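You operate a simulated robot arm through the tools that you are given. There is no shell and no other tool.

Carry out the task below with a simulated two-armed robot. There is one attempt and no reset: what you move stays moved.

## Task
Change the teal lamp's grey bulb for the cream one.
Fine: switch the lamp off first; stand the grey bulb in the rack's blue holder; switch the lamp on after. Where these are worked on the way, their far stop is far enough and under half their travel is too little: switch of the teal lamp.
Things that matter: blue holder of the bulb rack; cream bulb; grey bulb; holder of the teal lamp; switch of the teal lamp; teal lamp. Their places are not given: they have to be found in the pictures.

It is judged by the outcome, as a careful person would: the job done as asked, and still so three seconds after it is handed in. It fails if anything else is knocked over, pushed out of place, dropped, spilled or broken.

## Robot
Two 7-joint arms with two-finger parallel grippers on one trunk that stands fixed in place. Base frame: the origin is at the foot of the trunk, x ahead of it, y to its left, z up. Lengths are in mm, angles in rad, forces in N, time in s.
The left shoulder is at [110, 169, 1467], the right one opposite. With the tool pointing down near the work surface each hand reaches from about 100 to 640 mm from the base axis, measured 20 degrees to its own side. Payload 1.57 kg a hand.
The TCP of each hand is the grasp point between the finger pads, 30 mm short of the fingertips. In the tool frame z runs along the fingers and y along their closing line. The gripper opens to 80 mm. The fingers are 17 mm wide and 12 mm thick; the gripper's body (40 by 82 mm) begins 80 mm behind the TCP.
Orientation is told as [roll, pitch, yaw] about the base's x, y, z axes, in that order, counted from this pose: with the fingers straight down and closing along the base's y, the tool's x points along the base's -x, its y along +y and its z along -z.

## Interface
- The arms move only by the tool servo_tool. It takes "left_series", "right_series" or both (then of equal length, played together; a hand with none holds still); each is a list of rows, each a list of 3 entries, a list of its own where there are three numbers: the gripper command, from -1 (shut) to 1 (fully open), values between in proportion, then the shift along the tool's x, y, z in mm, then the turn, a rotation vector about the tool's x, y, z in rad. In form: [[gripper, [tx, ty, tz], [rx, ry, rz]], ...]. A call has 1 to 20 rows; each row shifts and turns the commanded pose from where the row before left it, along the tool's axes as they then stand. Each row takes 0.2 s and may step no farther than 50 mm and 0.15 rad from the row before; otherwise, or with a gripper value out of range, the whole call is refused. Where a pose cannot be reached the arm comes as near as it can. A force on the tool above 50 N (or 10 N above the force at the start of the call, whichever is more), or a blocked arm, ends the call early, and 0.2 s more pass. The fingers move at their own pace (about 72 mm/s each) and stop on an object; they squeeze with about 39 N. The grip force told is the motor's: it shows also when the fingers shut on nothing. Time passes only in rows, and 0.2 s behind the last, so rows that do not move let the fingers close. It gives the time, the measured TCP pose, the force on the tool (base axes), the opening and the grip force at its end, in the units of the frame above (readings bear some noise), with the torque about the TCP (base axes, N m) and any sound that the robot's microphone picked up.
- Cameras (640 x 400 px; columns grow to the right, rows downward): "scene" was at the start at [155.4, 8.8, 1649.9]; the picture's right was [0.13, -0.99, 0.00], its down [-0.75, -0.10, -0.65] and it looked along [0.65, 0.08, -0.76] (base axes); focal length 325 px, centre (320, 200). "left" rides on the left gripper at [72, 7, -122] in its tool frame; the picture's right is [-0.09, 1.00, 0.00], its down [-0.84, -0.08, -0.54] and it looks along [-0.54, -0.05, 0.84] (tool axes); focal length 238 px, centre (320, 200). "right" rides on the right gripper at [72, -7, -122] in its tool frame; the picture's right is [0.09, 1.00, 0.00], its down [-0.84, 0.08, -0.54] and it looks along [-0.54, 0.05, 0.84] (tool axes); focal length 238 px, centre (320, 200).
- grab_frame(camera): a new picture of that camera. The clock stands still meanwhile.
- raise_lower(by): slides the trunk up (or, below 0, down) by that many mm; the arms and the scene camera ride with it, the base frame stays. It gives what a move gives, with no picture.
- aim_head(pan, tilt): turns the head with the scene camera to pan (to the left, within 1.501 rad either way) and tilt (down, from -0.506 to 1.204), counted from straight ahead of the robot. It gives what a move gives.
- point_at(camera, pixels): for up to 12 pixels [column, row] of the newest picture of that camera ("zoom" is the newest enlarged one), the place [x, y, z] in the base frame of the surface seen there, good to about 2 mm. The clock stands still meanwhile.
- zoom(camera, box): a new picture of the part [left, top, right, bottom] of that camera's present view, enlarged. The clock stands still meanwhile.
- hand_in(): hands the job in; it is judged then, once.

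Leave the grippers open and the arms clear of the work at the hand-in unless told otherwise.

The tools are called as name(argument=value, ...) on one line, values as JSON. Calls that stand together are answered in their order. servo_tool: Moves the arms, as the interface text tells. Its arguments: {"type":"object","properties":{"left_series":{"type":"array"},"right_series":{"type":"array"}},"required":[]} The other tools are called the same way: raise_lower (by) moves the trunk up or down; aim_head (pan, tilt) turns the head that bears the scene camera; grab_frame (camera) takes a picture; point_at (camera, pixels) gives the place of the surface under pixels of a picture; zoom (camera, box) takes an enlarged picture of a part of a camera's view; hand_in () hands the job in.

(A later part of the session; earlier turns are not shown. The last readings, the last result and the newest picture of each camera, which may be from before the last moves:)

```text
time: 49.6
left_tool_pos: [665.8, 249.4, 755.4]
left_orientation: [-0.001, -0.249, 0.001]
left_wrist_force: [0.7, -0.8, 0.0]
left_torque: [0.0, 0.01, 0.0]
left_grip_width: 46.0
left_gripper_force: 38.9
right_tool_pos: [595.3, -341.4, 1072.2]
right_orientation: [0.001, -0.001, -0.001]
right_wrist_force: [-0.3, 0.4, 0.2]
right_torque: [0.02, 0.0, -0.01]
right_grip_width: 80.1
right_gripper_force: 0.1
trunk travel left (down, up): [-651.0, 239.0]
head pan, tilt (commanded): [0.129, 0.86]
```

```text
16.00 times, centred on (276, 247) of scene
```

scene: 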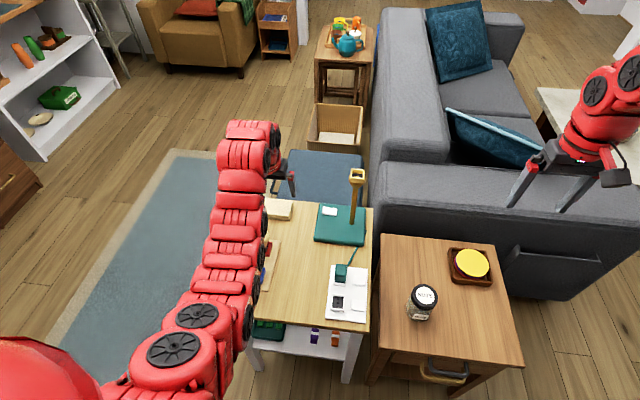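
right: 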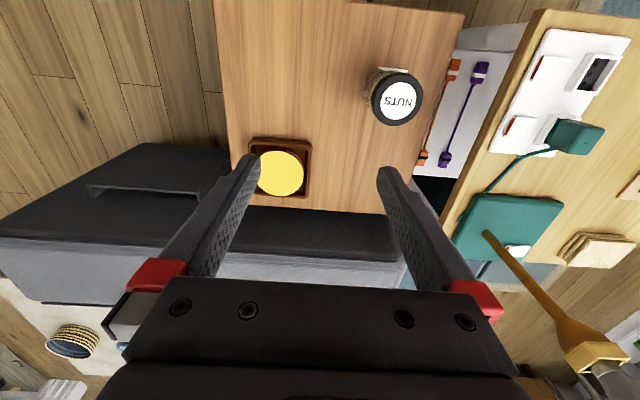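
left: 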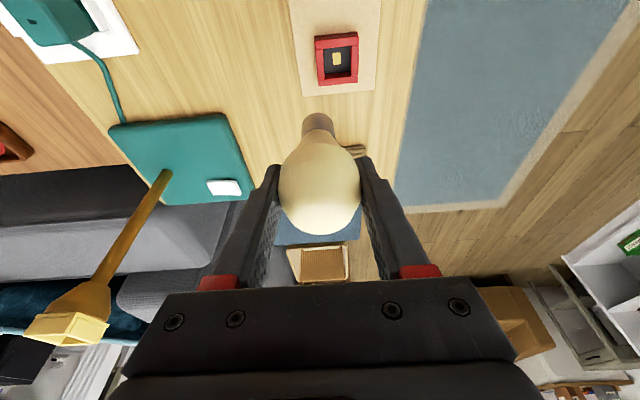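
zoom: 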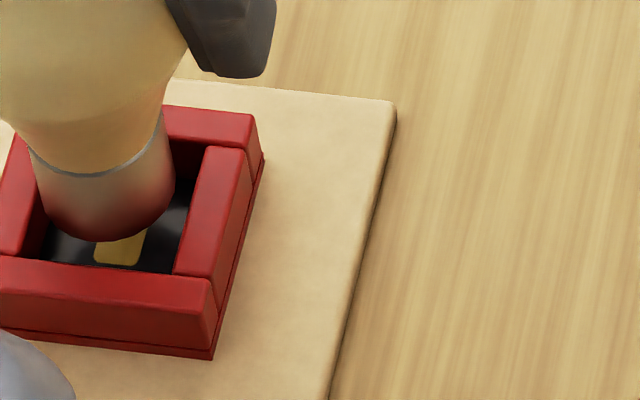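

Now I query points on the red rim and on the cap to fix the remaining x offset.

point_at(camera="zoom", pixels=[[100, 265], [190, 275], [210, 125], [225, 215], [20, 220], [195, 180], [105, 235], [50, 195], [165, 195], [105, 190]])

zoom(camera="left", box=[280, 70, 360, 140])

point_at(camera="zoom", pixels=[[290, 180], [290, 207], [290, 150], [165, 300], [435, 290], [440, 393], [300, 250], [300, 290], [240, 300], [370, 300], [300, 235]])

```text
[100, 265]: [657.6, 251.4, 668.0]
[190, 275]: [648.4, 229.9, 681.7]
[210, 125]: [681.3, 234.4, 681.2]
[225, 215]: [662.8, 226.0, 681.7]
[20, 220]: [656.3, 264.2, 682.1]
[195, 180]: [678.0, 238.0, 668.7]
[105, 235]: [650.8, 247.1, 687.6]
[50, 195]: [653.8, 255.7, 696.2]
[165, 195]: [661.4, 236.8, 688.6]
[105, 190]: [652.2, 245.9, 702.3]
```

```text
5.71 times, centred on (320, 105) of left
```

zoom: 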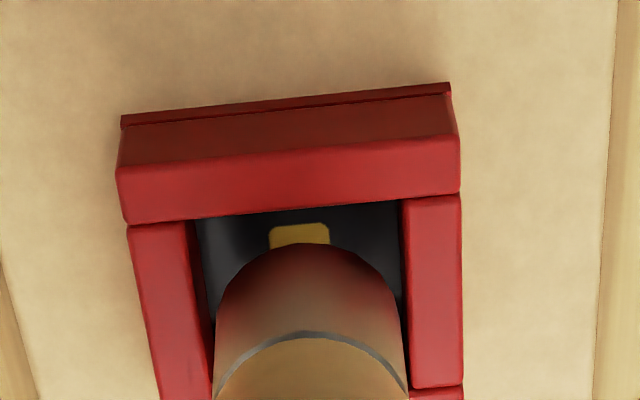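

```text
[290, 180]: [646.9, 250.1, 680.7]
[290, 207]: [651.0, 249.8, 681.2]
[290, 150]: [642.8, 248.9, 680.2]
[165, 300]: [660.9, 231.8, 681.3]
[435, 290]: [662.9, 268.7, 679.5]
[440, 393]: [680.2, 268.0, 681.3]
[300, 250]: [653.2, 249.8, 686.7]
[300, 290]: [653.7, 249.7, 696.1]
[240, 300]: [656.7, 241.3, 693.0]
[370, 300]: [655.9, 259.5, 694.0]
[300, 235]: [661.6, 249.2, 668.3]
```

By point measurements the cap axis (≈665–666, 249.7) and opening centre (≈664.5–665.8, 250.2) agree within 1 mm. I descend in 2 mm rows with a slight −0.5 mm x correction.

servo_tool(left_series=[[-1, [0.97, 0.2, 1.81], [0, 0, 0]], [-1, [0.49, 0, 1.94], [0, 0, 0]], [-1, [0.49, 0, 1.94], [0, 0, 0]], [-1, [0.49, 0, 1.94], [0, 0, 0]]])

zoom(camera="left", box=[280, 70, 360, 140])

zoom(camera="scene", box=[260, 235, 292, 259])

```text
time: 50.6
left_tool_pos: [666.5, 250.8, 747.7]
left_orientation: [0.0, -0.25, 0.0]
left_wrist_force: [0.0, 0.7, -0.1]
left_torque: [0.03, 0.01, 0.0]
left_grip_width: 45.5
left_gripper_force: 38.8
right_tool_pos: [595.2, -341.2, 1071.5]
right_orientation: [0.0, -0.001, -0.002]
right_wrist_force: [-0.2, 0.2, -0.4]
right_torque: [-0.03, -0.01, 0.01]
right_grip_width: 79.7
right_gripper_force: 0.0
trunk travel left (down, up): [-651.0, 239.0]
head pan, tilt (commanded): [0.129, 0.86]
```

```text
5.71 times, centred on (320, 105) of left
```

zoom: 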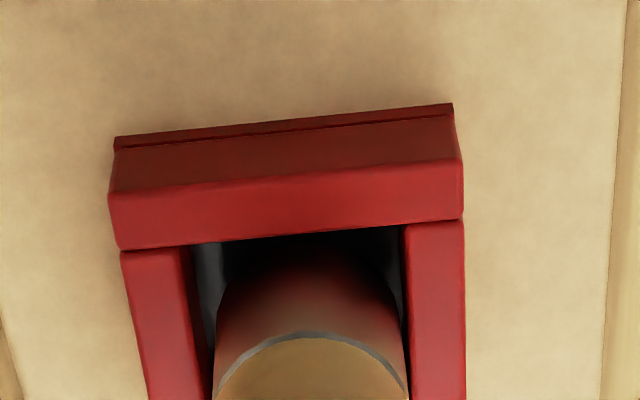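

```text
16.00 times, centred on (276, 247) of scene
```

zoom: 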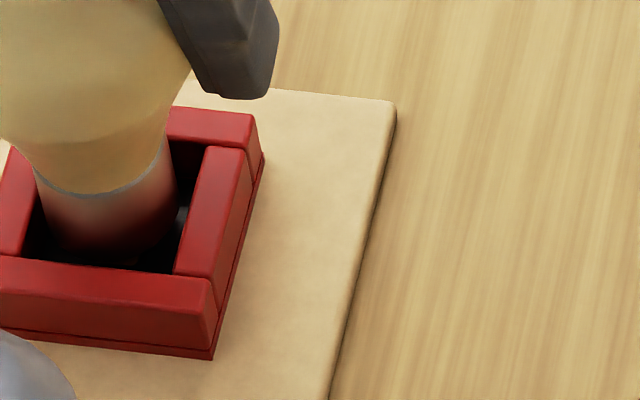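

The cap has gone into the red cavity without force. I continue down to the floor (expected at TCP z≈739).

servo_tool(left_series=[[-1, [0.49, 0, 1.94], [0, 0, 0]], [-1, [0.49, 0, 1.94], [0, 0, 0]], [-1, [0.37, 0, 1.45], [0, 0, 0]], [-1, [0.25, 0, 0.97], [0, 0, 0]], [-1, [0.25, 0, 0.97], [0, 0, 0]]])

```text
time: 51.8
left_tool_pos: [666.7, 250.6, 742.5]
left_orientation: [0.0, -0.25, -0.001]
left_wrist_force: [0.4, -0.4, -0.9]
left_torque: [0.01, -0.02, -0.02]
left_grip_width: 45.4
left_gripper_force: 38.6
right_tool_pos: [595.6, -341.0, 1072.7]
right_orientation: [0.0, 0.0, -0.001]
right_wrist_force: [-0.2, 0.8, -0.5]
right_torque: [-0.01, -0.02, -0.02]
right_grip_width: 80.2
right_gripper_force: 0.0
trunk travel left (down, up): [-651.0, 239.0]
head pan, tilt (commanded): [0.129, 0.86]
```

servo_tool(left_series=[[-1, [0.25, 0, 0.97], [0, 0, 0]], [-1, [0.25, 0, 0.97], [0, 0, 0]], [-1, [0.25, 0, 0.97], [0, 0, 0]], [-1, [0, 0, 0], [0, 0, 0]]])

```text
time: 52.8
left_tool_pos: [667.5, 251.6, 740.2]
left_orientation: [-0.001, -0.248, -0.001]
left_wrist_force: [-1.4, -0.2, 0.4]
left_torque: [-0.06, -0.02, 0.02]
left_grip_width: 45.5
left_gripper_force: 39.2
right_tool_pos: [595.7, -339.8, 1071.8]
right_orientation: [0.0, 0.001, -0.001]
right_wrist_force: [-0.8, 0.1, -0.1]
right_torque: [-0.02, 0.0, 0.03]
right_grip_width: 80.2
right_gripper_force: 0.0
trunk travel left (down, up): [-651.0, 239.0]
head pan, tilt (commanded): [0.129, 0.86]
```

No floor contact yet (z≈740). Two more 1 mm rows.

servo_tool(left_series=[[-1, [0.25, 0, 0.97], [0, 0, 0]], [-1, [0.25, 0, 0.97], [0, 0, 0]], [-1, [0, 0, 0], [0, 0, 0]]])

```text
time: 53.6
left_tool_pos: [667.5, 251.6, 738.7]
left_orientation: [0.002, -0.254, -0.002]
left_wrist_force: [1.0, 1.4, 12.4]
left_torque: [0.07, 0.02, 0.01]
left_grip_width: 45.6
left_gripper_force: 38.8
right_tool_pos: [595.3, -342.3, 1073.2]
right_orientation: [-0.001, -0.002, -0.002]
right_wrist_force: [-0.2, -0.4, 0.4]
right_torque: [0.0, 0.0, 0.03]
right_grip_width: 79.9
right_gripper_force: 0.0
trunk travel left (down, up): [-651.0, 239.0]
head pan, tilt (commanded): [0.129, 0.86]
```

The bulb is seated again (12.4 N). I relax 1 mm and open the gripper, then rotate the hand in place about the TCP from −0.25 to −0.45 (fingers stay beside the bulb; the wrist camera stays ≈45 mm above the grey bulb).

servo_tool(left_series=[[-1, [-0.25, 0, -0.97], [0, 0, 0]], [0.25, [0, 0, 0], [0, 0, 0]], [0.5, [0, 0, 0], [0, 0, 0]], [1, [0, 0, 0], [0, 0, 0]], [1, [0, 0, 0], [0, 0, 0]]])

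grab_frame(camera="left")

zoom(camera="scene", box=[230, 215, 310, 295])

```text
time: 54.8
left_tool_pos: [667.3, 252.6, 738.6]
left_orientation: [0.0, -0.25, 0.001]
left_wrist_force: [0.8, 0.5, -1.4]
left_torque: [-0.03, 0.0, -0.01]
left_grip_width: 80.2
left_gripper_force: 0.1
right_tool_pos: [595.9, -341.5, 1072.8]
right_orientation: [0.001, 0.001, 0.0]
right_wrist_force: [0.3, 0.1, 0.6]
right_torque: [-0.01, -0.03, 0.03]
right_grip_width: 80.0
right_gripper_force: 0.0
trunk travel left (down, up): [-651.0, 239.0]
head pan, tilt (commanded): [0.129, 0.86]
```

```text
taken
```

left: 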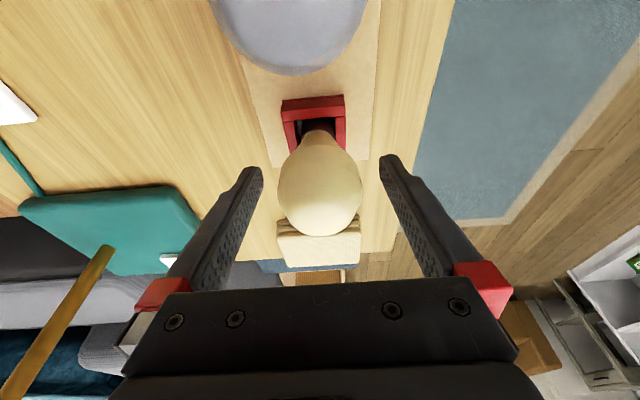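

```text
5.00 times, centred on (270, 255) of scene
```

zoom: 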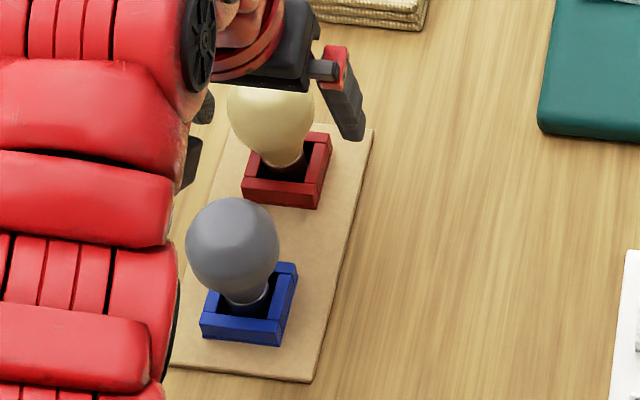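

The cream bulb stands upright in red again. Now the in-place rotation.

servo_tool(left_series=[[1, [0, 0, 0], [0, -0.05, 0]], [1, [0, 0, 0], [0, -0.05, 0]], [1, [0, 0, 0], [0, -0.05, 0]], [1, [0, 0, 0], [0, -0.05, 0]], [1, [0, 0, 0], [0, 0, 0]]])

grab_frame(camera="left")

zoom(camera="scene", box=[230, 215, 310, 295])

```text
time: 56.0
left_tool_pos: [666.6, 252.0, 737.2]
left_orientation: [0.0, -0.448, 0.0]
left_wrist_force: [-0.5, -0.3, 0.0]
left_torque: [0.02, -0.02, -0.01]
left_grip_width: 80.0
left_gripper_force: 0.0
right_tool_pos: [596.1, -340.6, 1073.6]
right_orientation: [0.001, -0.001, -0.002]
right_wrist_force: [-0.4, 0.7, 0.4]
right_torque: [0.04, 0.01, -0.02]
right_grip_width: 79.6
right_gripper_force: 0.1
trunk travel left (down, up): [-651.0, 239.0]
head pan, tilt (commanded): [0.129, 0.86]
```

```text
taken
```

left: 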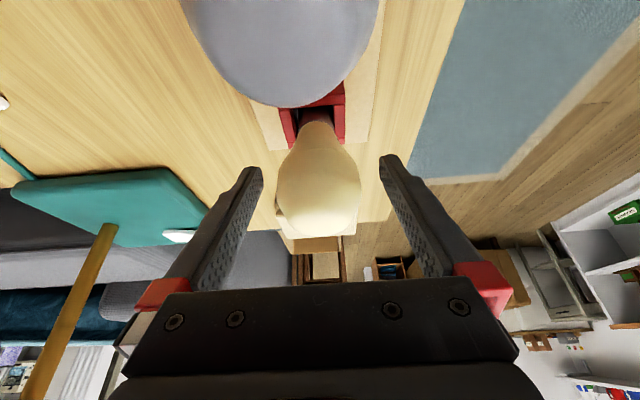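

```text
5.00 times, centred on (270, 255) of scene
```

zoom: 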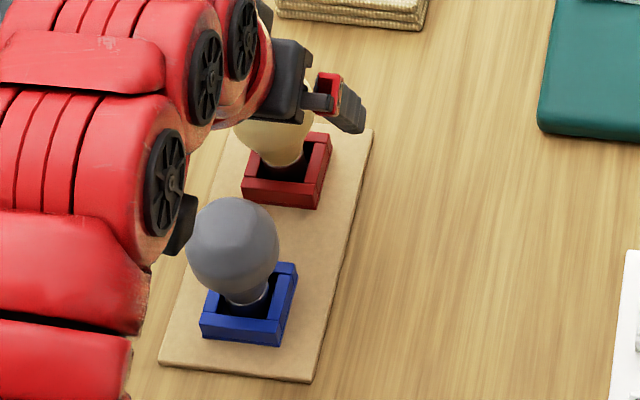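

The bulb is centred between the fingers (≈318.5). I close on it.

servo_tool(left_series=[[0.4, [0, -0.3, 0], [0, 0, 0]], [-1, [0, 0, 0], [0, 0, 0]], [-1, [0, 0, 0], [0, 0, 0]], [-1, [0, 0, 0], [0, 0, 0]]])

```text
time: 57.0
left_tool_pos: [667.2, 251.0, 737.5]
left_orientation: [0.0, -0.452, 0.001]
left_wrist_force: [0.4, 1.2, 0.6]
left_torque: [0.02, -0.04, -0.03]
left_grip_width: 45.7
left_gripper_force: 39.8
right_tool_pos: [595.8, -340.4, 1072.5]
right_orientation: [0.001, -0.002, 0.0]
right_wrist_force: [-0.1, -0.2, 0.1]
right_torque: [0.03, 0.0, -0.02]
right_grip_width: 79.9
right_gripper_force: 0.0
trunk travel left (down, up): [-651.0, 239.0]
head pan, tilt (commanded): [0.129, 0.86]
```

Gripped (45.7 mm). I lift slowly, then 70 mm up.

servo_tool(left_series=[[-1, [-0.87, 0, -1.8], [0, 0, 0]], [-1, [-0.87, 0, -1.8], [0, 0, 0]], [-1, [-2.6, 0, -5.4], [0, 0, 0]], [-1, [-4.35, 0, -9], [0, 0, 0]], [-1, [-10.9, 0, -22.5], [0, 0, 0]], [-1, [-10.9, 0, -22.5], [0, 0, 0]]])

grab_frame(camera="left")

zoom(camera="scene", box=[230, 215, 310, 295])

```text
time: 58.4
left_tool_pos: [667.1, 250.6, 806.0]
left_orientation: [0.002, -0.448, -0.001]
left_wrist_force: [1.2, -0.7, -0.1]
left_torque: [-0.03, -0.01, 0.04]
left_grip_width: 45.8
left_gripper_force: 39.3
right_tool_pos: [597.1, -341.3, 1072.1]
right_orientation: [0.0, -0.001, -0.002]
right_wrist_force: [0.8, 0.9, -0.1]
right_torque: [0.03, -0.01, -0.02]
right_grip_width: 80.2
right_gripper_force: 0.0
trunk travel left (down, up): [-651.0, 239.0]
head pan, tilt (commanded): [0.129, 0.86]
```

```text
taken
```

left: 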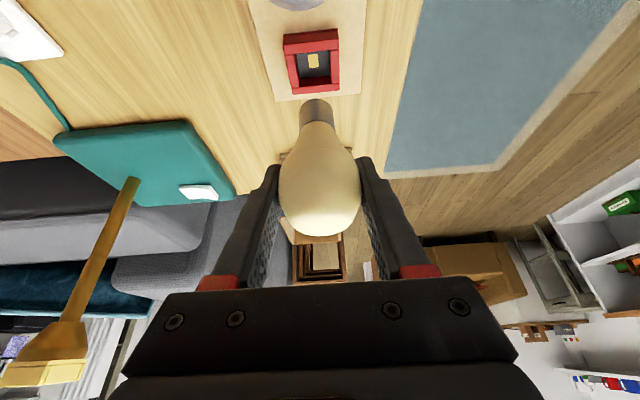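

```text
5.00 times, centred on (270, 255) of scene
```

zoom: 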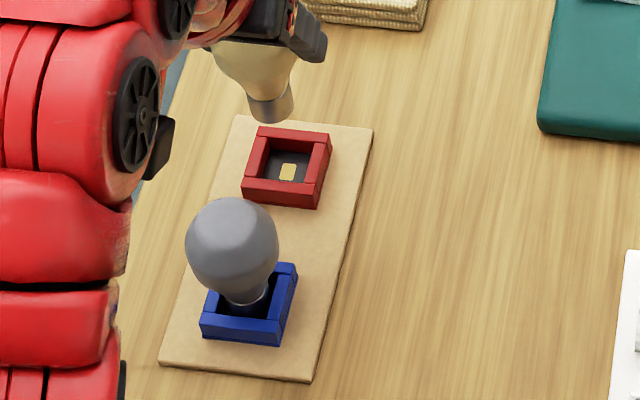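

Clear of the holder. I carry it forward and up in two legs to about (760,100,1000).

servo_tool(left_series=[[-1, [-35.5, -16.7, -17.6], [0, 0, 0]], [-1, [-35.5, -16.7, -17.6], [0, 0, 0]], [-1, [-35.5, -16.7, -17.6], [0, 0, 0]], [-1, [-15.4, -25, -20.3], [0, 0, 0]], [-1, [-15.4, -25, -20.3], [0, 0, 0]], [-1, [-15.4, -25, -20.3], [0, 0, 0]], [-1, [-15.4, -25, -20.3], [0, 0, 0]]])

```text
time: 60.0
left_tool_pos: [759.4, 98.9, 1001.0]
left_orientation: [0.002, -0.448, 0.0]
left_wrist_force: [0.3, 0.9, -0.4]
left_torque: [0.03, 0.01, -0.01]
left_grip_width: 45.9
left_gripper_force: 38.9
right_tool_pos: [594.8, -340.5, 1072.8]
right_orientation: [0.001, -0.001, -0.003]
right_wrist_force: [-0.2, 0.5, 0.4]
right_torque: [0.03, 0.03, -0.02]
right_grip_width: 79.9
right_gripper_force: 0.0
trunk travel left (down, up): [-651.0, 239.0]
head pan, tilt (commanded): [0.129, 0.86]
```

I lower the trunk by 50 for more reach margin at the lamp (the hand is 100 mm to the side of it, so it's clear).

raise_lower(by=-50)

```text
time: 60.9
left_tool_pos: [760.0, 99.2, 951.0]
left_orientation: [0.001, -0.451, 0.0]
left_wrist_force: [-0.3, 0.4, -0.8]
left_torque: [0.02, 0.0, -0.01]
left_grip_width: 45.5
left_gripper_force: 39.0
right_tool_pos: [596.4, -341.0, 1022.5]
right_orientation: [0.0, -0.001, -0.001]
right_wrist_force: [-0.1, 0.2, -0.9]
right_torque: [-0.01, -0.02, -0.01]
right_grip_width: 79.9
right_gripper_force: 0.0
trunk travel left (down, up): [-601.0, 289.0]
head pan, tilt (commanded): [0.129, 0.86]
```

Up 54 mm, then across to above the lamp's holder.

servo_tool(left_series=[[-1, [-11.7, 0, -24.3], [0, 0, 0]], [-1, [-11.7, 0, -24.3], [0, 0, 0]], [-1, [-7.8, -36, 3.8], [0, 0, 0]], [-1, [-7.8, -36, 3.8], [0, 0, 0]], [-1, [-7.8, -36, 3.8], [0, 0, 0]], [-1, [0, 0, 0], [0, 0, 0]]])

grab_frame(camera="left")

zoom(camera="left", box=[270, 30, 370, 130])

zoom(camera="scene", box=[320, 90, 400, 190])

```text
time: 62.3
left_tool_pos: [785.1, -7.2, 1006.2]
left_orientation: [0.0, -0.449, -0.001]
left_wrist_force: [0.5, -0.9, -0.4]
left_torque: [-0.03, 0.0, -0.04]
left_grip_width: 45.8
left_gripper_force: 38.7
right_tool_pos: [596.7, -340.0, 1022.1]
right_orientation: [0.0, 0.0, -0.002]
right_wrist_force: [0.0, -0.6, 1.4]
right_torque: [-0.01, -0.02, 0.01]
right_grip_width: 79.8
right_gripper_force: 0.1
trunk travel left (down, up): [-601.0, 289.0]
head pan, tilt (commanded): [0.129, 0.86]
```

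```text
taken
```

left: 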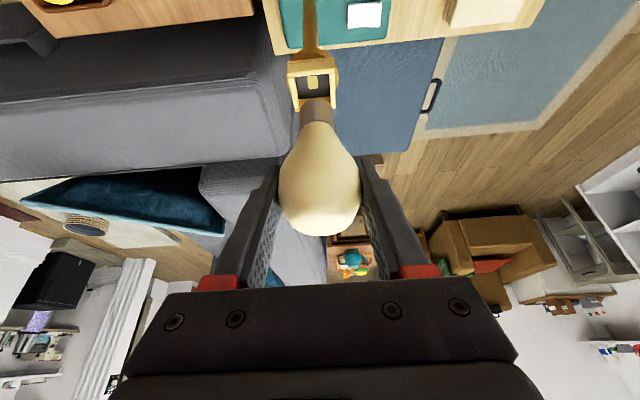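

```text
4.00 times, centred on (320, 80) of left
```

zoom: 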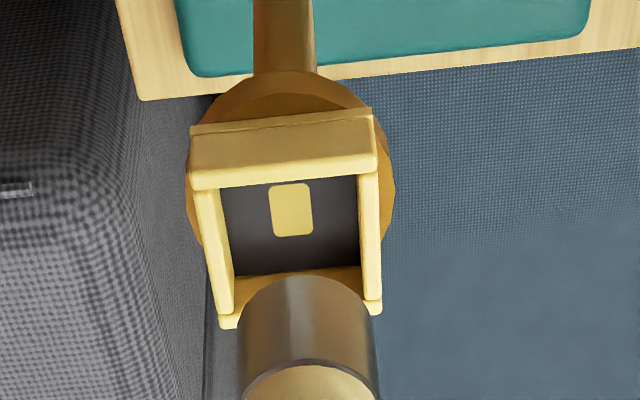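

```text
4.00 times, centred on (360, 140) of scene
```

zoom: 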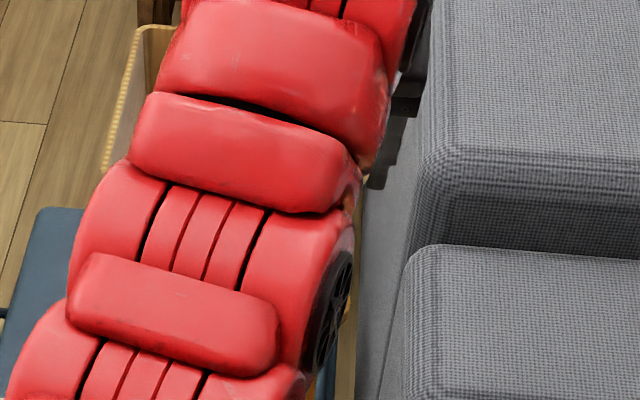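

The hand is above the lamp holder; the scene camera is blocked by the arm. I'll check whether the right hand's camera gives a side view, and measure the holder and cap in the left picture.

grab_frame(camera="right")

point_at(camera="zoom", pixels=[[300, 200]])

zoom(camera="left", box=[280, 50, 350, 120])

point_at(camera="zoom", pixels=[[285, 135], [285, 120], [285, 155], [183, 260], [400, 230], [190, 350], [420, 335], [300, 340], [300, 370], [245, 380], [355, 380], [300, 200]])

```text
taken
```

right: 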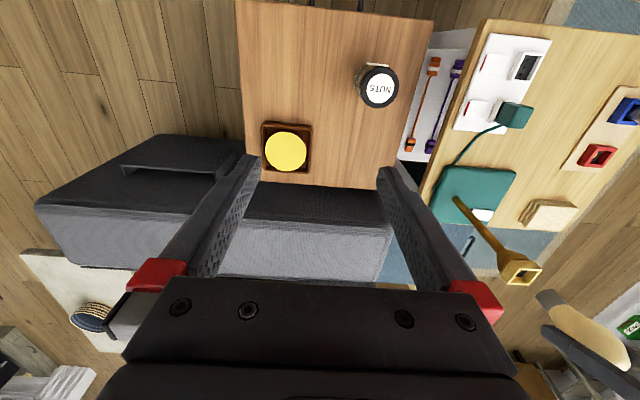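

```text
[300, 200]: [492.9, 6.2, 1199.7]
```

```text
5.71 times, centred on (315, 85) of left
```

zoom: 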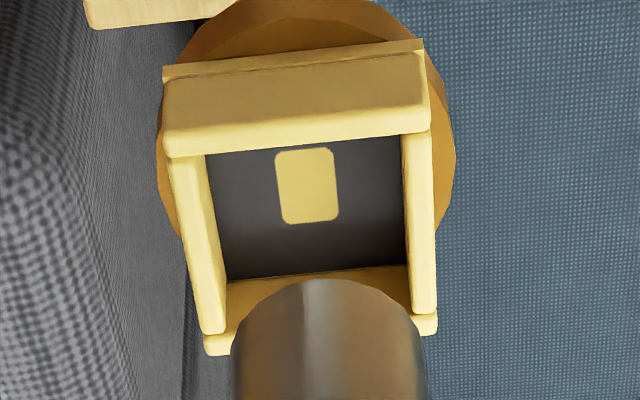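

```text
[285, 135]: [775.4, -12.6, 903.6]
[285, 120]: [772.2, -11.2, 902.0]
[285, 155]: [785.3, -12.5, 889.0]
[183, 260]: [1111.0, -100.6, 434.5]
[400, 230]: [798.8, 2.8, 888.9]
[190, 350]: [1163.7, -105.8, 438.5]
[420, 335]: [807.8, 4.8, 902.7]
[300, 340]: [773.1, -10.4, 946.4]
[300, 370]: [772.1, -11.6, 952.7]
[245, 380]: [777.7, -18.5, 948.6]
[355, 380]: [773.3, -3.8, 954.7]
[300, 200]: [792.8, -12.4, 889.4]
```

From the picture geometry, the cap must move about +3.5 mm in x and −1.7 mm in y to be over the cavity centre (≈788.5,-9). I correct while coming down 24 mm (cap ≈10 mm above the rim), then check with both wrist cameras.

servo_tool(left_series=[[-1, [3.6, -0.85, 11.5], [0, 0, 0]], [-1, [3.7, -0.85, 11.6], [0, 0, 0]], [-1, [0, 0, 0], [0, 0, 0]]])

zoom(camera="left", box=[280, 60, 350, 130])

zoom(camera="right", box=[490, 240, 590, 340])

```text
time: 63.1
left_tool_pos: [789.8, -10.5, 981.3]
left_orientation: [0.001, -0.448, -0.001]
left_wrist_force: [0.9, 0.0, -0.2]
left_torque: [0.03, -0.01, 0.0]
left_grip_width: 45.6
left_gripper_force: 39.2
right_tool_pos: [594.9, -341.0, 1023.1]
right_orientation: [0.001, 0.0, -0.001]
right_wrist_force: [1.1, 0.8, 0.6]
right_torque: [0.03, -0.03, 0.0]
right_grip_width: 80.0
right_gripper_force: 0.0
trunk travel left (down, up): [-601.0, 289.0]
head pan, tilt (commanded): [0.129, 0.86]
```

```text
5.71 times, centred on (315, 95) of left
```

zoom: 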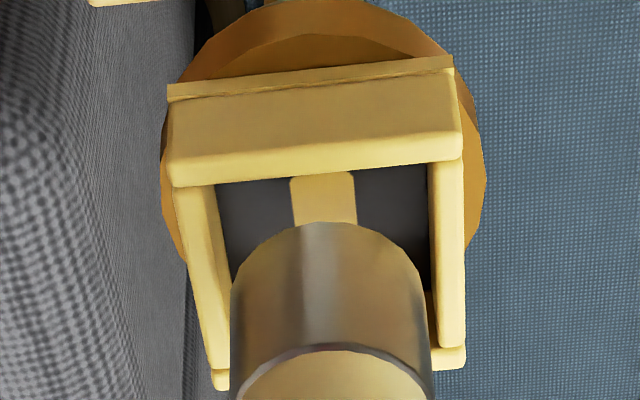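

```text
4.00 times, centred on (540, 290) of right
```

zoom: 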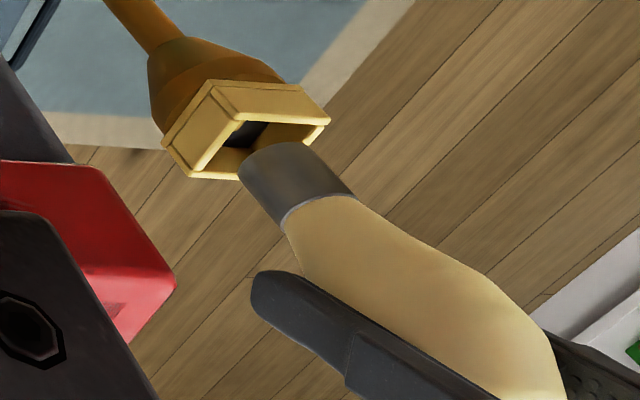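

The cap is now within ~0.8 mm of the opening's centre in both directions. I descend 8 mm with a +0.6 mm x nudge and look again.

servo_tool(left_series=[[-1, [0.33, 0.2, 2.06], [0, 0, 0]], [-1, [0.87, 0, 1.8], [0, 0, 0]], [-1, [0.87, 0, 1.8], [0, 0, 0]], [-1, [0, 0, 0], [0, 0, 0]]])

zoom(camera="left", box=[280, 60, 350, 130])

zoom(camera="right", box=[505, 250, 565, 300])

```text
time: 64.1
left_tool_pos: [790.4, -8.9, 973.4]
left_orientation: [0.001, -0.448, 0.001]
left_wrist_force: [0.2, -0.9, -1.3]
left_torque: [0.0, 0.02, -0.02]
left_grip_width: 45.7
left_gripper_force: 38.7
right_tool_pos: [596.4, -341.3, 1022.7]
right_orientation: [-0.001, -0.001, -0.002]
right_wrist_force: [-0.9, 0.0, 0.0]
right_torque: [0.0, 0.02, 0.01]
right_grip_width: 79.8
right_gripper_force: 0.2
trunk travel left (down, up): [-601.0, 289.0]
head pan, tilt (commanded): [0.129, 0.86]
```

```text
5.71 times, centred on (315, 95) of left
```

zoom: 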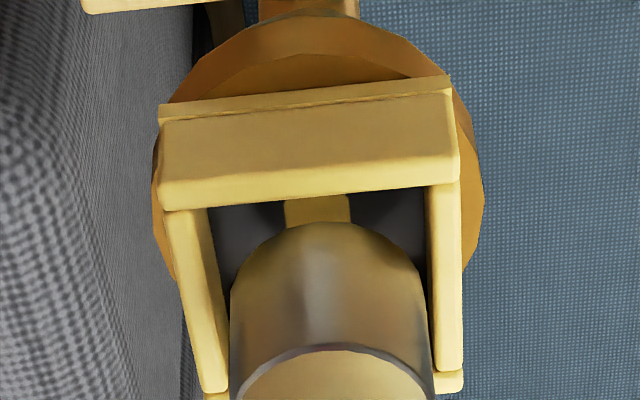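

```text
8.00 times, centred on (535, 275) of right
```

zoom: 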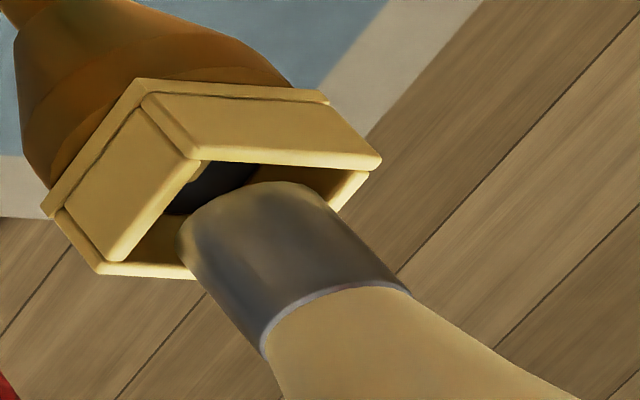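

Well aligned (≈0.3 mm off in y); the right camera also shows the cap going into the opening. I nudge −0.3 mm in y and descend 6 mm more.

servo_tool(left_series=[[-1, [0.65, -0.3, 1.35], [0, 0, 0]], [-1, [0.65, 0, 1.35], [0, 0, 0]], [-1, [0.65, 0, 1.35], [0, 0, 0]], [-1, [0.65, 0, 1.35], [0, 0, 0]]])

zoom(camera="left", box=[280, 60, 350, 130])

zoom(camera="right", box=[505, 250, 565, 300])

```text
time: 65.1
left_tool_pos: [788.8, -11.1, 968.2]
left_orientation: [-0.001, -0.448, 0.001]
left_wrist_force: [-0.1, -0.1, -1.4]
left_torque: [0.01, 0.03, -0.04]
left_grip_width: 45.6
left_gripper_force: 38.5
right_tool_pos: [597.0, -341.3, 1023.7]
right_orientation: [0.001, -0.001, -0.001]
right_wrist_force: [-0.2, 0.4, 0.1]
right_torque: [0.0, -0.02, 0.0]
right_grip_width: 80.2
right_gripper_force: 0.0
trunk travel left (down, up): [-601.0, 289.0]
head pan, tilt (commanded): [0.129, 0.86]
```

```text
5.71 times, centred on (315, 95) of left
```

zoom: 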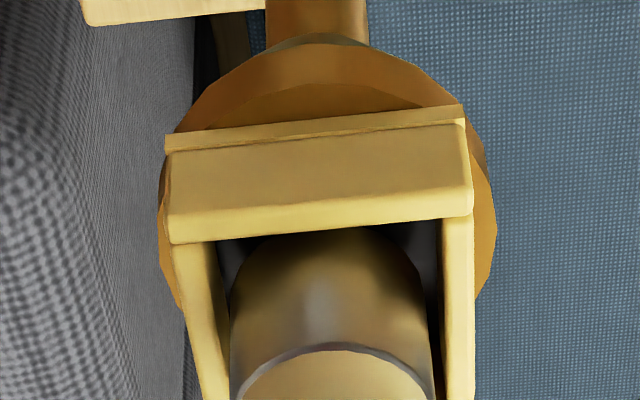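

```text
8.00 times, centred on (535, 275) of right
```

zoom: 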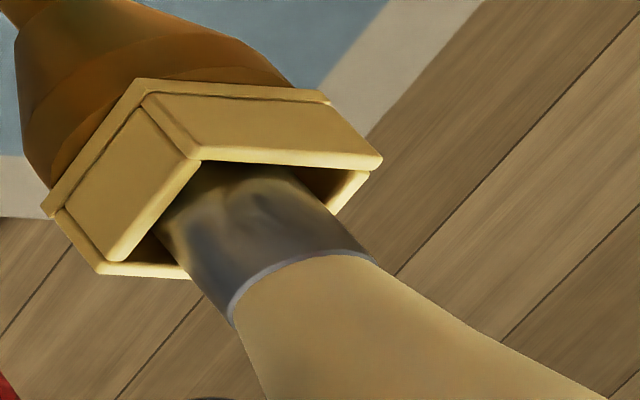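

The cap is in the cavity with no force. Gaps in the picture suggest +0.4 mm in y; I continue down 8 mm.

servo_tool(left_series=[[-1, [0.65, 0.4, 1.35], [0, 0, 0]], [-1, [0.65, 0, 1.35], [0, 0, 0]], [-1, [0.65, 0, 1.35], [0, 0, 0]], [-1, [0.65, 0, 1.35], [0, 0, 0]], [-1, [0.65, 0, 1.35], [0, 0, 0]]])

zoom(camera="left", box=[280, 60, 350, 130])

zoom(camera="right", box=[505, 250, 565, 300])

```text
time: 66.3
left_tool_pos: [790.6, -8.5, 960.1]
left_orientation: [-0.001, -0.449, 0.0]
left_wrist_force: [0.1, -0.5, 1.0]
left_torque: [-0.02, 0.02, 0.01]
left_grip_width: 45.9
left_gripper_force: 38.7
right_tool_pos: [595.3, -340.7, 1022.7]
right_orientation: [-0.001, -0.001, -0.003]
right_wrist_force: [0.4, -0.4, 0.1]
right_torque: [0.02, 0.02, -0.02]
right_grip_width: 80.0
right_gripper_force: 0.1
trunk travel left (down, up): [-601.0, 289.0]
head pan, tilt (commanded): [0.129, 0.86]
```

```text
5.71 times, centred on (315, 95) of left
```

zoom: 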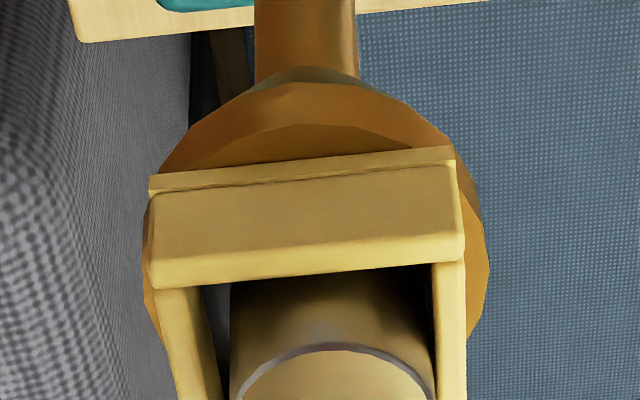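

```text
8.00 times, centred on (535, 275) of right
```

zoom: 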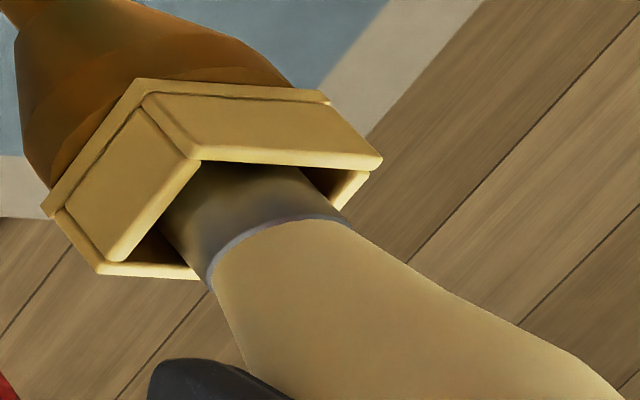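

Almost down. I shift −0.6 mm in y for even gaps and go down in 1 mm rows to the floor.

servo_tool(left_series=[[-1, [0.43, -0.6, 0.9], [0, 0, 0]], [-1, [0.43, 0, 0.9], [0, 0, 0]], [-1, [0.43, 0, 0.9], [0, 0, 0]], [-1, [0, 0, 0], [0, 0, 0]]])

zoom(camera="left", box=[280, 60, 350, 130])

```text
time: 67.3
left_tool_pos: [788.9, -9.2, 960.3]
left_orientation: [-0.001, -0.454, 0.001]
left_wrist_force: [3.2, 0.2, 11.2]
left_torque: [0.11, 0.48, -0.02]
left_grip_width: 45.9
left_gripper_force: 39.6
right_tool_pos: [595.0, -341.5, 1022.3]
right_orientation: [-0.001, -0.002, -0.003]
right_wrist_force: [0.6, 0.2, 0.5]
right_torque: [0.0, -0.01, 0.0]
right_grip_width: 80.0
right_gripper_force: 0.0
trunk travel left (down, up): [-601.0, 289.0]
head pan, tilt (commanded): [0.129, 0.86]
```

```text
5.71 times, centred on (315, 95) of left
```

zoom: 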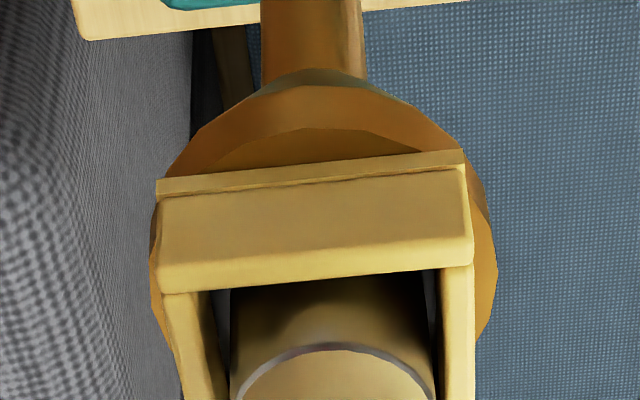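

Contact: 11 N upward, but with some torque (0.48 N·m about y). I hold still one row to read a settled value.

servo_tool(left_series=[[-1, [0, 0, 0], [0, 0, 0]]])

zoom(camera="right", box=[490, 230, 640, 370])

grab_frame(camera="left")

```text
time: 67.7
left_tool_pos: [790.1, -10.2, 958.9]
left_orientation: [-0.001, -0.453, 0.0]
left_wrist_force: [5.9, 0.8, 13.7]
left_torque: [0.07, 0.11, -0.03]
left_grip_width: 45.8
left_gripper_force: 38.9
right_tool_pos: [594.6, -340.5, 1023.4]
right_orientation: [-0.002, -0.003, -0.003]
right_wrist_force: [1.1, 0.3, -0.3]
right_torque: [0.0, -0.01, -0.01]
right_grip_width: 80.1
right_gripper_force: 0.0
trunk travel left (down, up): [-601.0, 289.0]
head pan, tilt (commanded): [0.129, 0.86]
```

```text
2.86 times, centred on (565, 300) of right
```

zoom: 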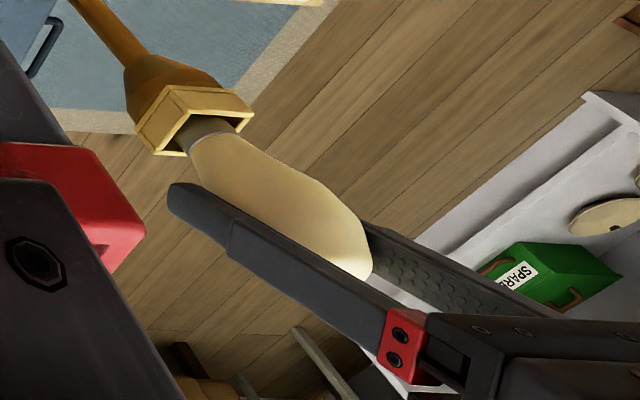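

```text
taken
```

left: 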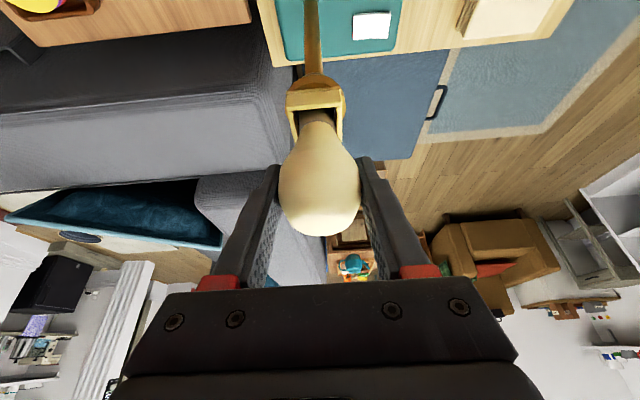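

Settled: 13.7 N up and 5.9 N in +x, z=958.9 – this is the expected floor height, with the cap lightly against the −x wall. I relax 0.8 mm up and 0.6 mm in +x.

servo_tool(left_series=[[-1, [-0.9, 0, -0.45], [0, 0, 0]], [-1, [0, 0, 0], [0, 0, 0]]])

```text
time: 68.3
left_tool_pos: [788.6, -9.1, 959.8]
left_orientation: [0.001, -0.45, 0.0]
left_wrist_force: [2.6, 1.2, 12.0]
left_torque: [0.01, -0.4, 0.04]
left_grip_width: 45.9
left_gripper_force: 39.3
right_tool_pos: [595.1, -340.8, 1022.9]
right_orientation: [-0.001, -0.004, -0.001]
right_wrist_force: [-0.2, -0.4, 0.5]
right_torque: [0.02, -0.02, -0.05]
right_grip_width: 80.0
right_gripper_force: 0.1
trunk travel left (down, up): [-601.0, 289.0]
head pan, tilt (commanded): [0.129, 0.86]
```

Still 12 N. I relax another 1.5 mm upward in small steps.

servo_tool(left_series=[[-1, [-0.35, 0, -0.72], [0, 0, 0]], [-1, [-0.35, 0, -0.72], [0, 0, 0]], [-1, [0, 0, 0], [0, 0, 0]]])

zoom(camera="left", box=[280, 60, 350, 130])

zoom(camera="right", box=[490, 230, 590, 330])

```text
time: 69.1
left_tool_pos: [788.8, -10.2, 957.9]
left_orientation: [-0.002, -0.448, -0.001]
left_wrist_force: [2.6, 1.3, 4.0]
left_torque: [0.02, -0.59, 0.01]
left_grip_width: 45.3
left_gripper_force: 38.8
right_tool_pos: [595.1, -340.3, 1022.4]
right_orientation: [-0.001, -0.002, -0.001]
right_wrist_force: [0.0, 0.2, -0.1]
right_torque: [0.01, 0.02, 0.01]
right_grip_width: 80.0
right_gripper_force: 0.0
trunk travel left (down, up): [-601.0, 289.0]
head pan, tilt (commanded): [0.129, 0.86]
```

```text
5.71 times, centred on (315, 95) of left
```

zoom: 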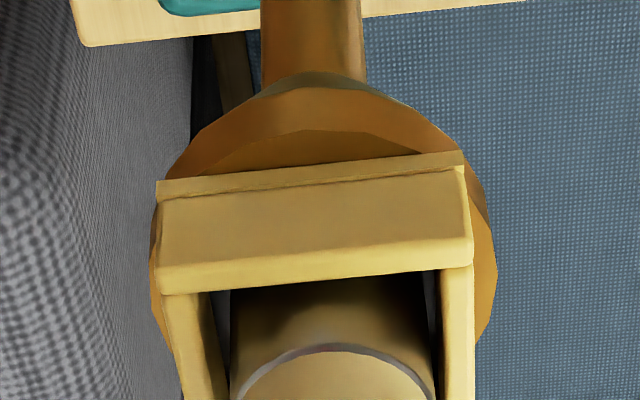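

```text
4.00 times, centred on (540, 280) of right
```

zoom: 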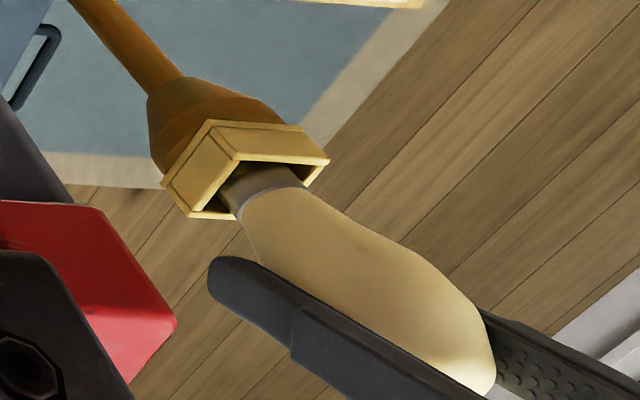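

Force is down to 4 N, with a small torque from a slight hand rotation against the seated bulb. I ease the pitch by −0.003 rad to unload it.

servo_tool(left_series=[[-1, [0, 0, 0], [0, -0.003, 0]], [-1, [0, 0, 0], [0, 0, 0]]])

```text
time: 69.7
left_tool_pos: [789.7, -10.0, 959.3]
left_orientation: [0.0, -0.45, -0.004]
left_wrist_force: [-0.9, 0.6, 0.8]
left_torque: [0.01, 0.44, 0.02]
left_grip_width: 45.7
left_gripper_force: 38.8
right_tool_pos: [596.1, -340.3, 1023.0]
right_orientation: [0.001, -0.002, -0.001]
right_wrist_force: [1.2, 0.2, -0.1]
right_torque: [0.01, 0.01, 0.0]
right_grip_width: 79.9
right_gripper_force: 0.1
trunk travel left (down, up): [-601.0, 289.0]
head pan, tilt (commanded): [0.129, 0.86]
```

Forces are ≈0 now; I take back about half of that rotation and then open the gripper in stages.

servo_tool(left_series=[[-1, [0, 0, 0], [0, 0.0013, 0]], [0.2, [0, 0, 0], [0, 0, 0]], [0.3, [0, 0, 0], [0, 0, 0]], [0.6, [0, 0, 0], [0, 0, 0]], [1, [0, 0, 0], [0, 0, 0]], [1, [0, 0, 0], [0, 0, 0]]])

grab_frame(camera="left")

zoom(camera="right", box=[490, 230, 640, 370])

```text
time: 71.1
left_tool_pos: [790.4, -9.7, 959.0]
left_orientation: [0.0, -0.451, -0.001]
left_wrist_force: [-0.6, -0.2, -0.2]
left_torque: [0.01, 0.01, -0.04]
left_grip_width: 80.0
left_gripper_force: 0.1
right_tool_pos: [595.8, -342.1, 1022.4]
right_orientation: [0.0, 0.0, -0.001]
right_wrist_force: [-0.8, 0.2, -0.6]
right_torque: [0.01, 0.04, -0.03]
right_grip_width: 80.1
right_gripper_force: 0.0
trunk travel left (down, up): [-601.0, 289.0]
head pan, tilt (commanded): [0.129, 0.86]
```

```text
taken
```

left: 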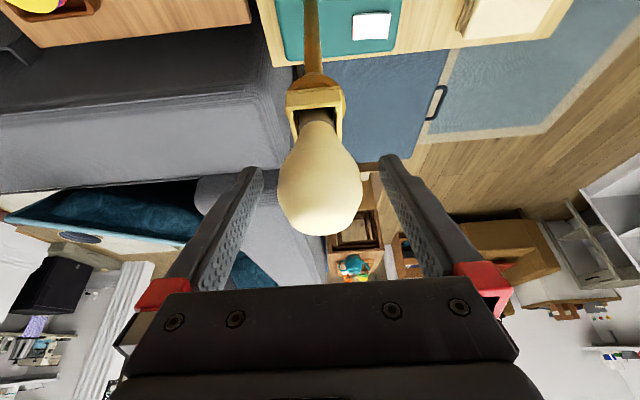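

```text
2.86 times, centred on (565, 300) of right
```

zoom: 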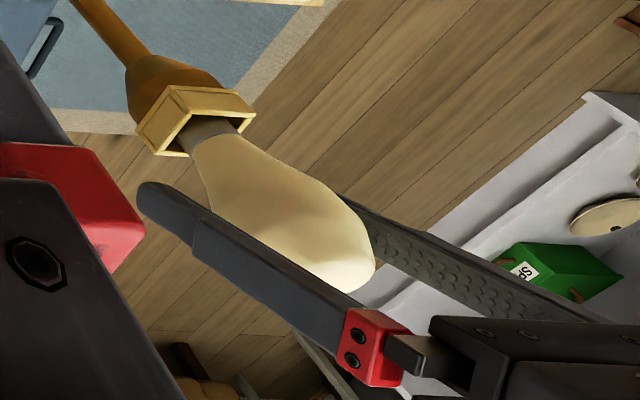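

The cream bulb stands in the lamp's holder. I retreat 90 mm back along the finger direction.

servo_tool(left_series=[[1, [0, 0, -15], [0, 0, 0]], [1, [0, 0, -25], [0, 0, 0]], [1, [0, 0, -25], [0, 0, 0]], [1, [0, 0, -25], [0, 0, 0]]])

grab_frame(camera="left")

zoom(camera="right", box=[490, 230, 640, 370])

```text
time: 72.1
left_tool_pos: [751.6, -9.5, 1039.8]
left_orientation: [0.0, -0.452, -0.002]
left_wrist_force: [-0.2, -0.7, 0.0]
left_torque: [0.03, 0.0, 0.0]
left_grip_width: 80.1
left_gripper_force: 0.0
right_tool_pos: [596.2, -340.0, 1023.8]
right_orientation: [0.001, -0.001, -0.001]
right_wrist_force: [-0.3, -1.1, 0.0]
right_torque: [-0.01, -0.04, 0.0]
right_grip_width: 80.0
right_gripper_force: 0.1
trunk travel left (down, up): [-601.0, 289.0]
head pan, tilt (commanded): [0.129, 0.86]
```

```text
taken
```

left: 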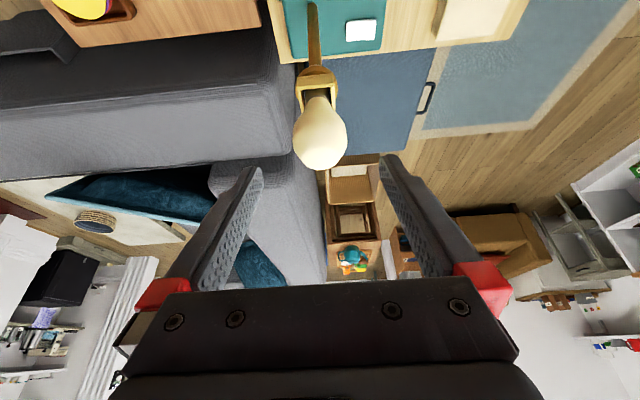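

```text
2.86 times, centred on (565, 300) of right
```

zoom: 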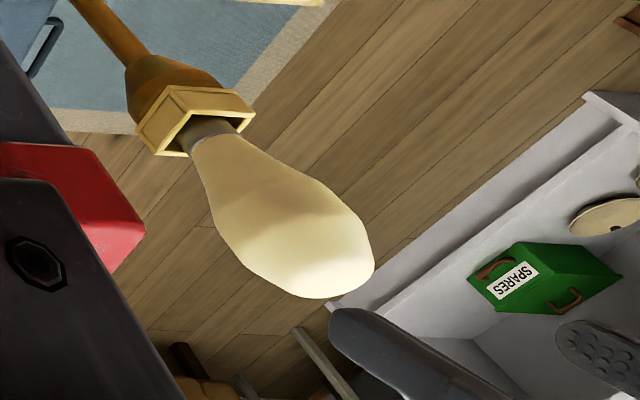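

The lamp holds the bulb upright. Next the switch: I rise 25 mm, move 150 mm to the left (+y) clear of the bulb, shut the gripper and set the tilt to −0.5.

servo_tool(left_series=[[1, [-10.9, 0, -22.5], [0, 0, 0]], [1, [-4.5, 37.5, 2.2], [0, 0, 0]], [1, [-4.5, 37.5, 2.2], [0, 0, 0]], [1, [-4.5, 37.5, 2.2], [0, 0, 0]], [-1, [-4.5, 37.5, 2.2], [0, 0, 0]], [-1, [0, 0, 0], [0, -0.05, 0]], [-1, [0, 0, 0], [0, 0, 0]]])

grab_frame(camera="scene")

```text
time: 73.7
left_tool_pos: [772.3, 140.4, 1065.2]
left_orientation: [0.001, -0.503, -0.001]
left_wrist_force: [-1.3, 0.1, 0.7]
left_torque: [-0.01, -0.01, 0.01]
left_grip_width: 0.1
left_gripper_force: 18.7
right_tool_pos: [595.5, -340.7, 1021.8]
right_orientation: [0.001, 0.0, -0.002]
right_wrist_force: [0.2, 0.7, 0.0]
right_torque: [0.0, 0.0, 0.01]
right_grip_width: 80.1
right_gripper_force: 0.1
trunk travel left (down, up): [-601.0, 289.0]
head pan, tilt (commanded): [0.129, 0.86]
```

```text
taken
```

scene: 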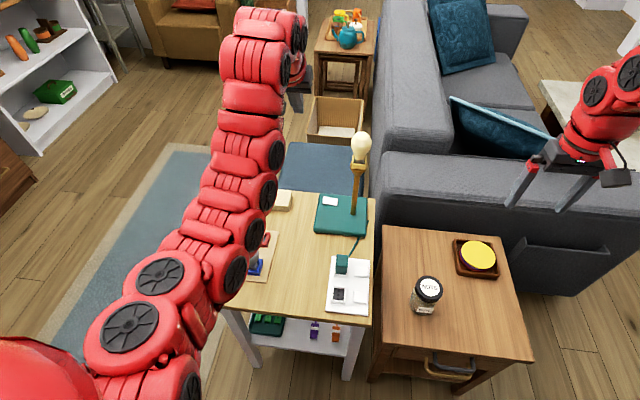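

The lamp with the cream bulb is visible at (360,145). I zoom to verify its seating, then lower the trunk by 140.

zoom(camera="scene", box=[330, 120, 390, 220])

raise_lower(by=-140)

grab_frame(camera="left")

grab_frame(camera="scene")

```text
4.00 times, centred on (360, 170) of scene
```

zoom: 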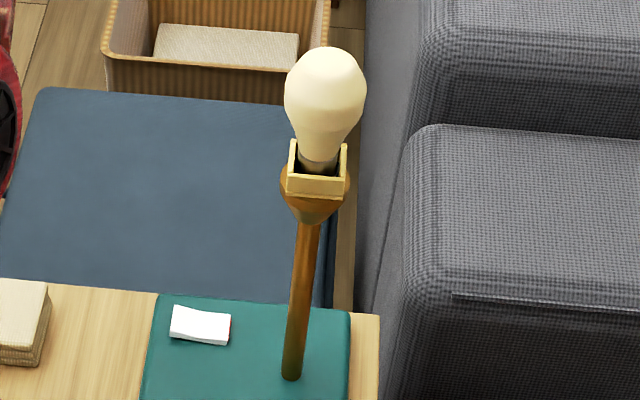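

```text
time: 75.4
left_tool_pos: [770.6, 140.2, 925.9]
left_orientation: [0.0, -0.5, 0.0]
left_wrist_force: [0.6, -0.5, -0.3]
left_torque: [0.0, 0.0, -0.02]
left_grip_width: 0.1
left_gripper_force: 21.1
right_tool_pos: [595.5, -341.0, 882.4]
right_orientation: [0.001, -0.003, -0.002]
right_wrist_force: [0.5, 0.0, 1.3]
right_torque: [0.0, 0.02, -0.01]
right_grip_width: 80.0
right_gripper_force: 0.0
trunk travel left (down, up): [-461.0, 429.0]
head pan, tilt (commanded): [0.129, 0.86]
```

```text
taken
```

left: 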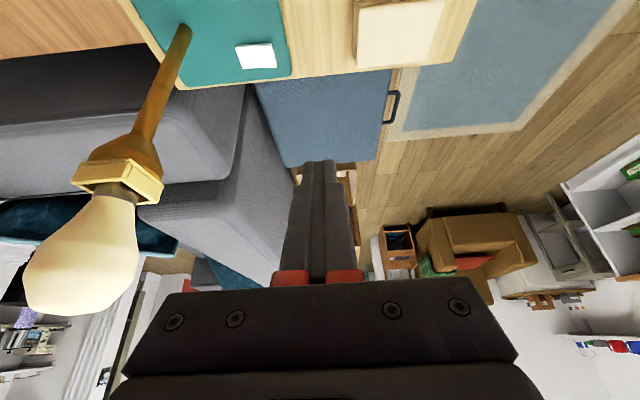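

```text
taken
```

scene: 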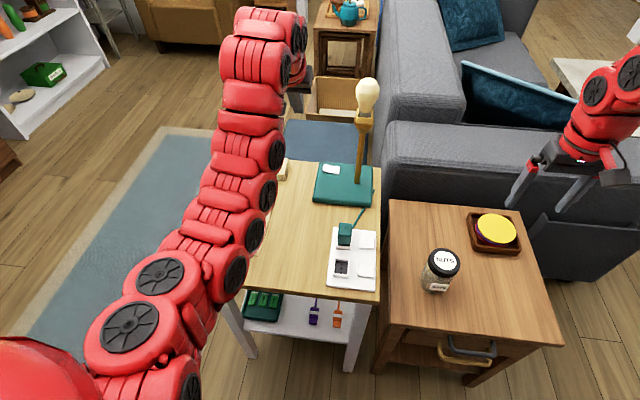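

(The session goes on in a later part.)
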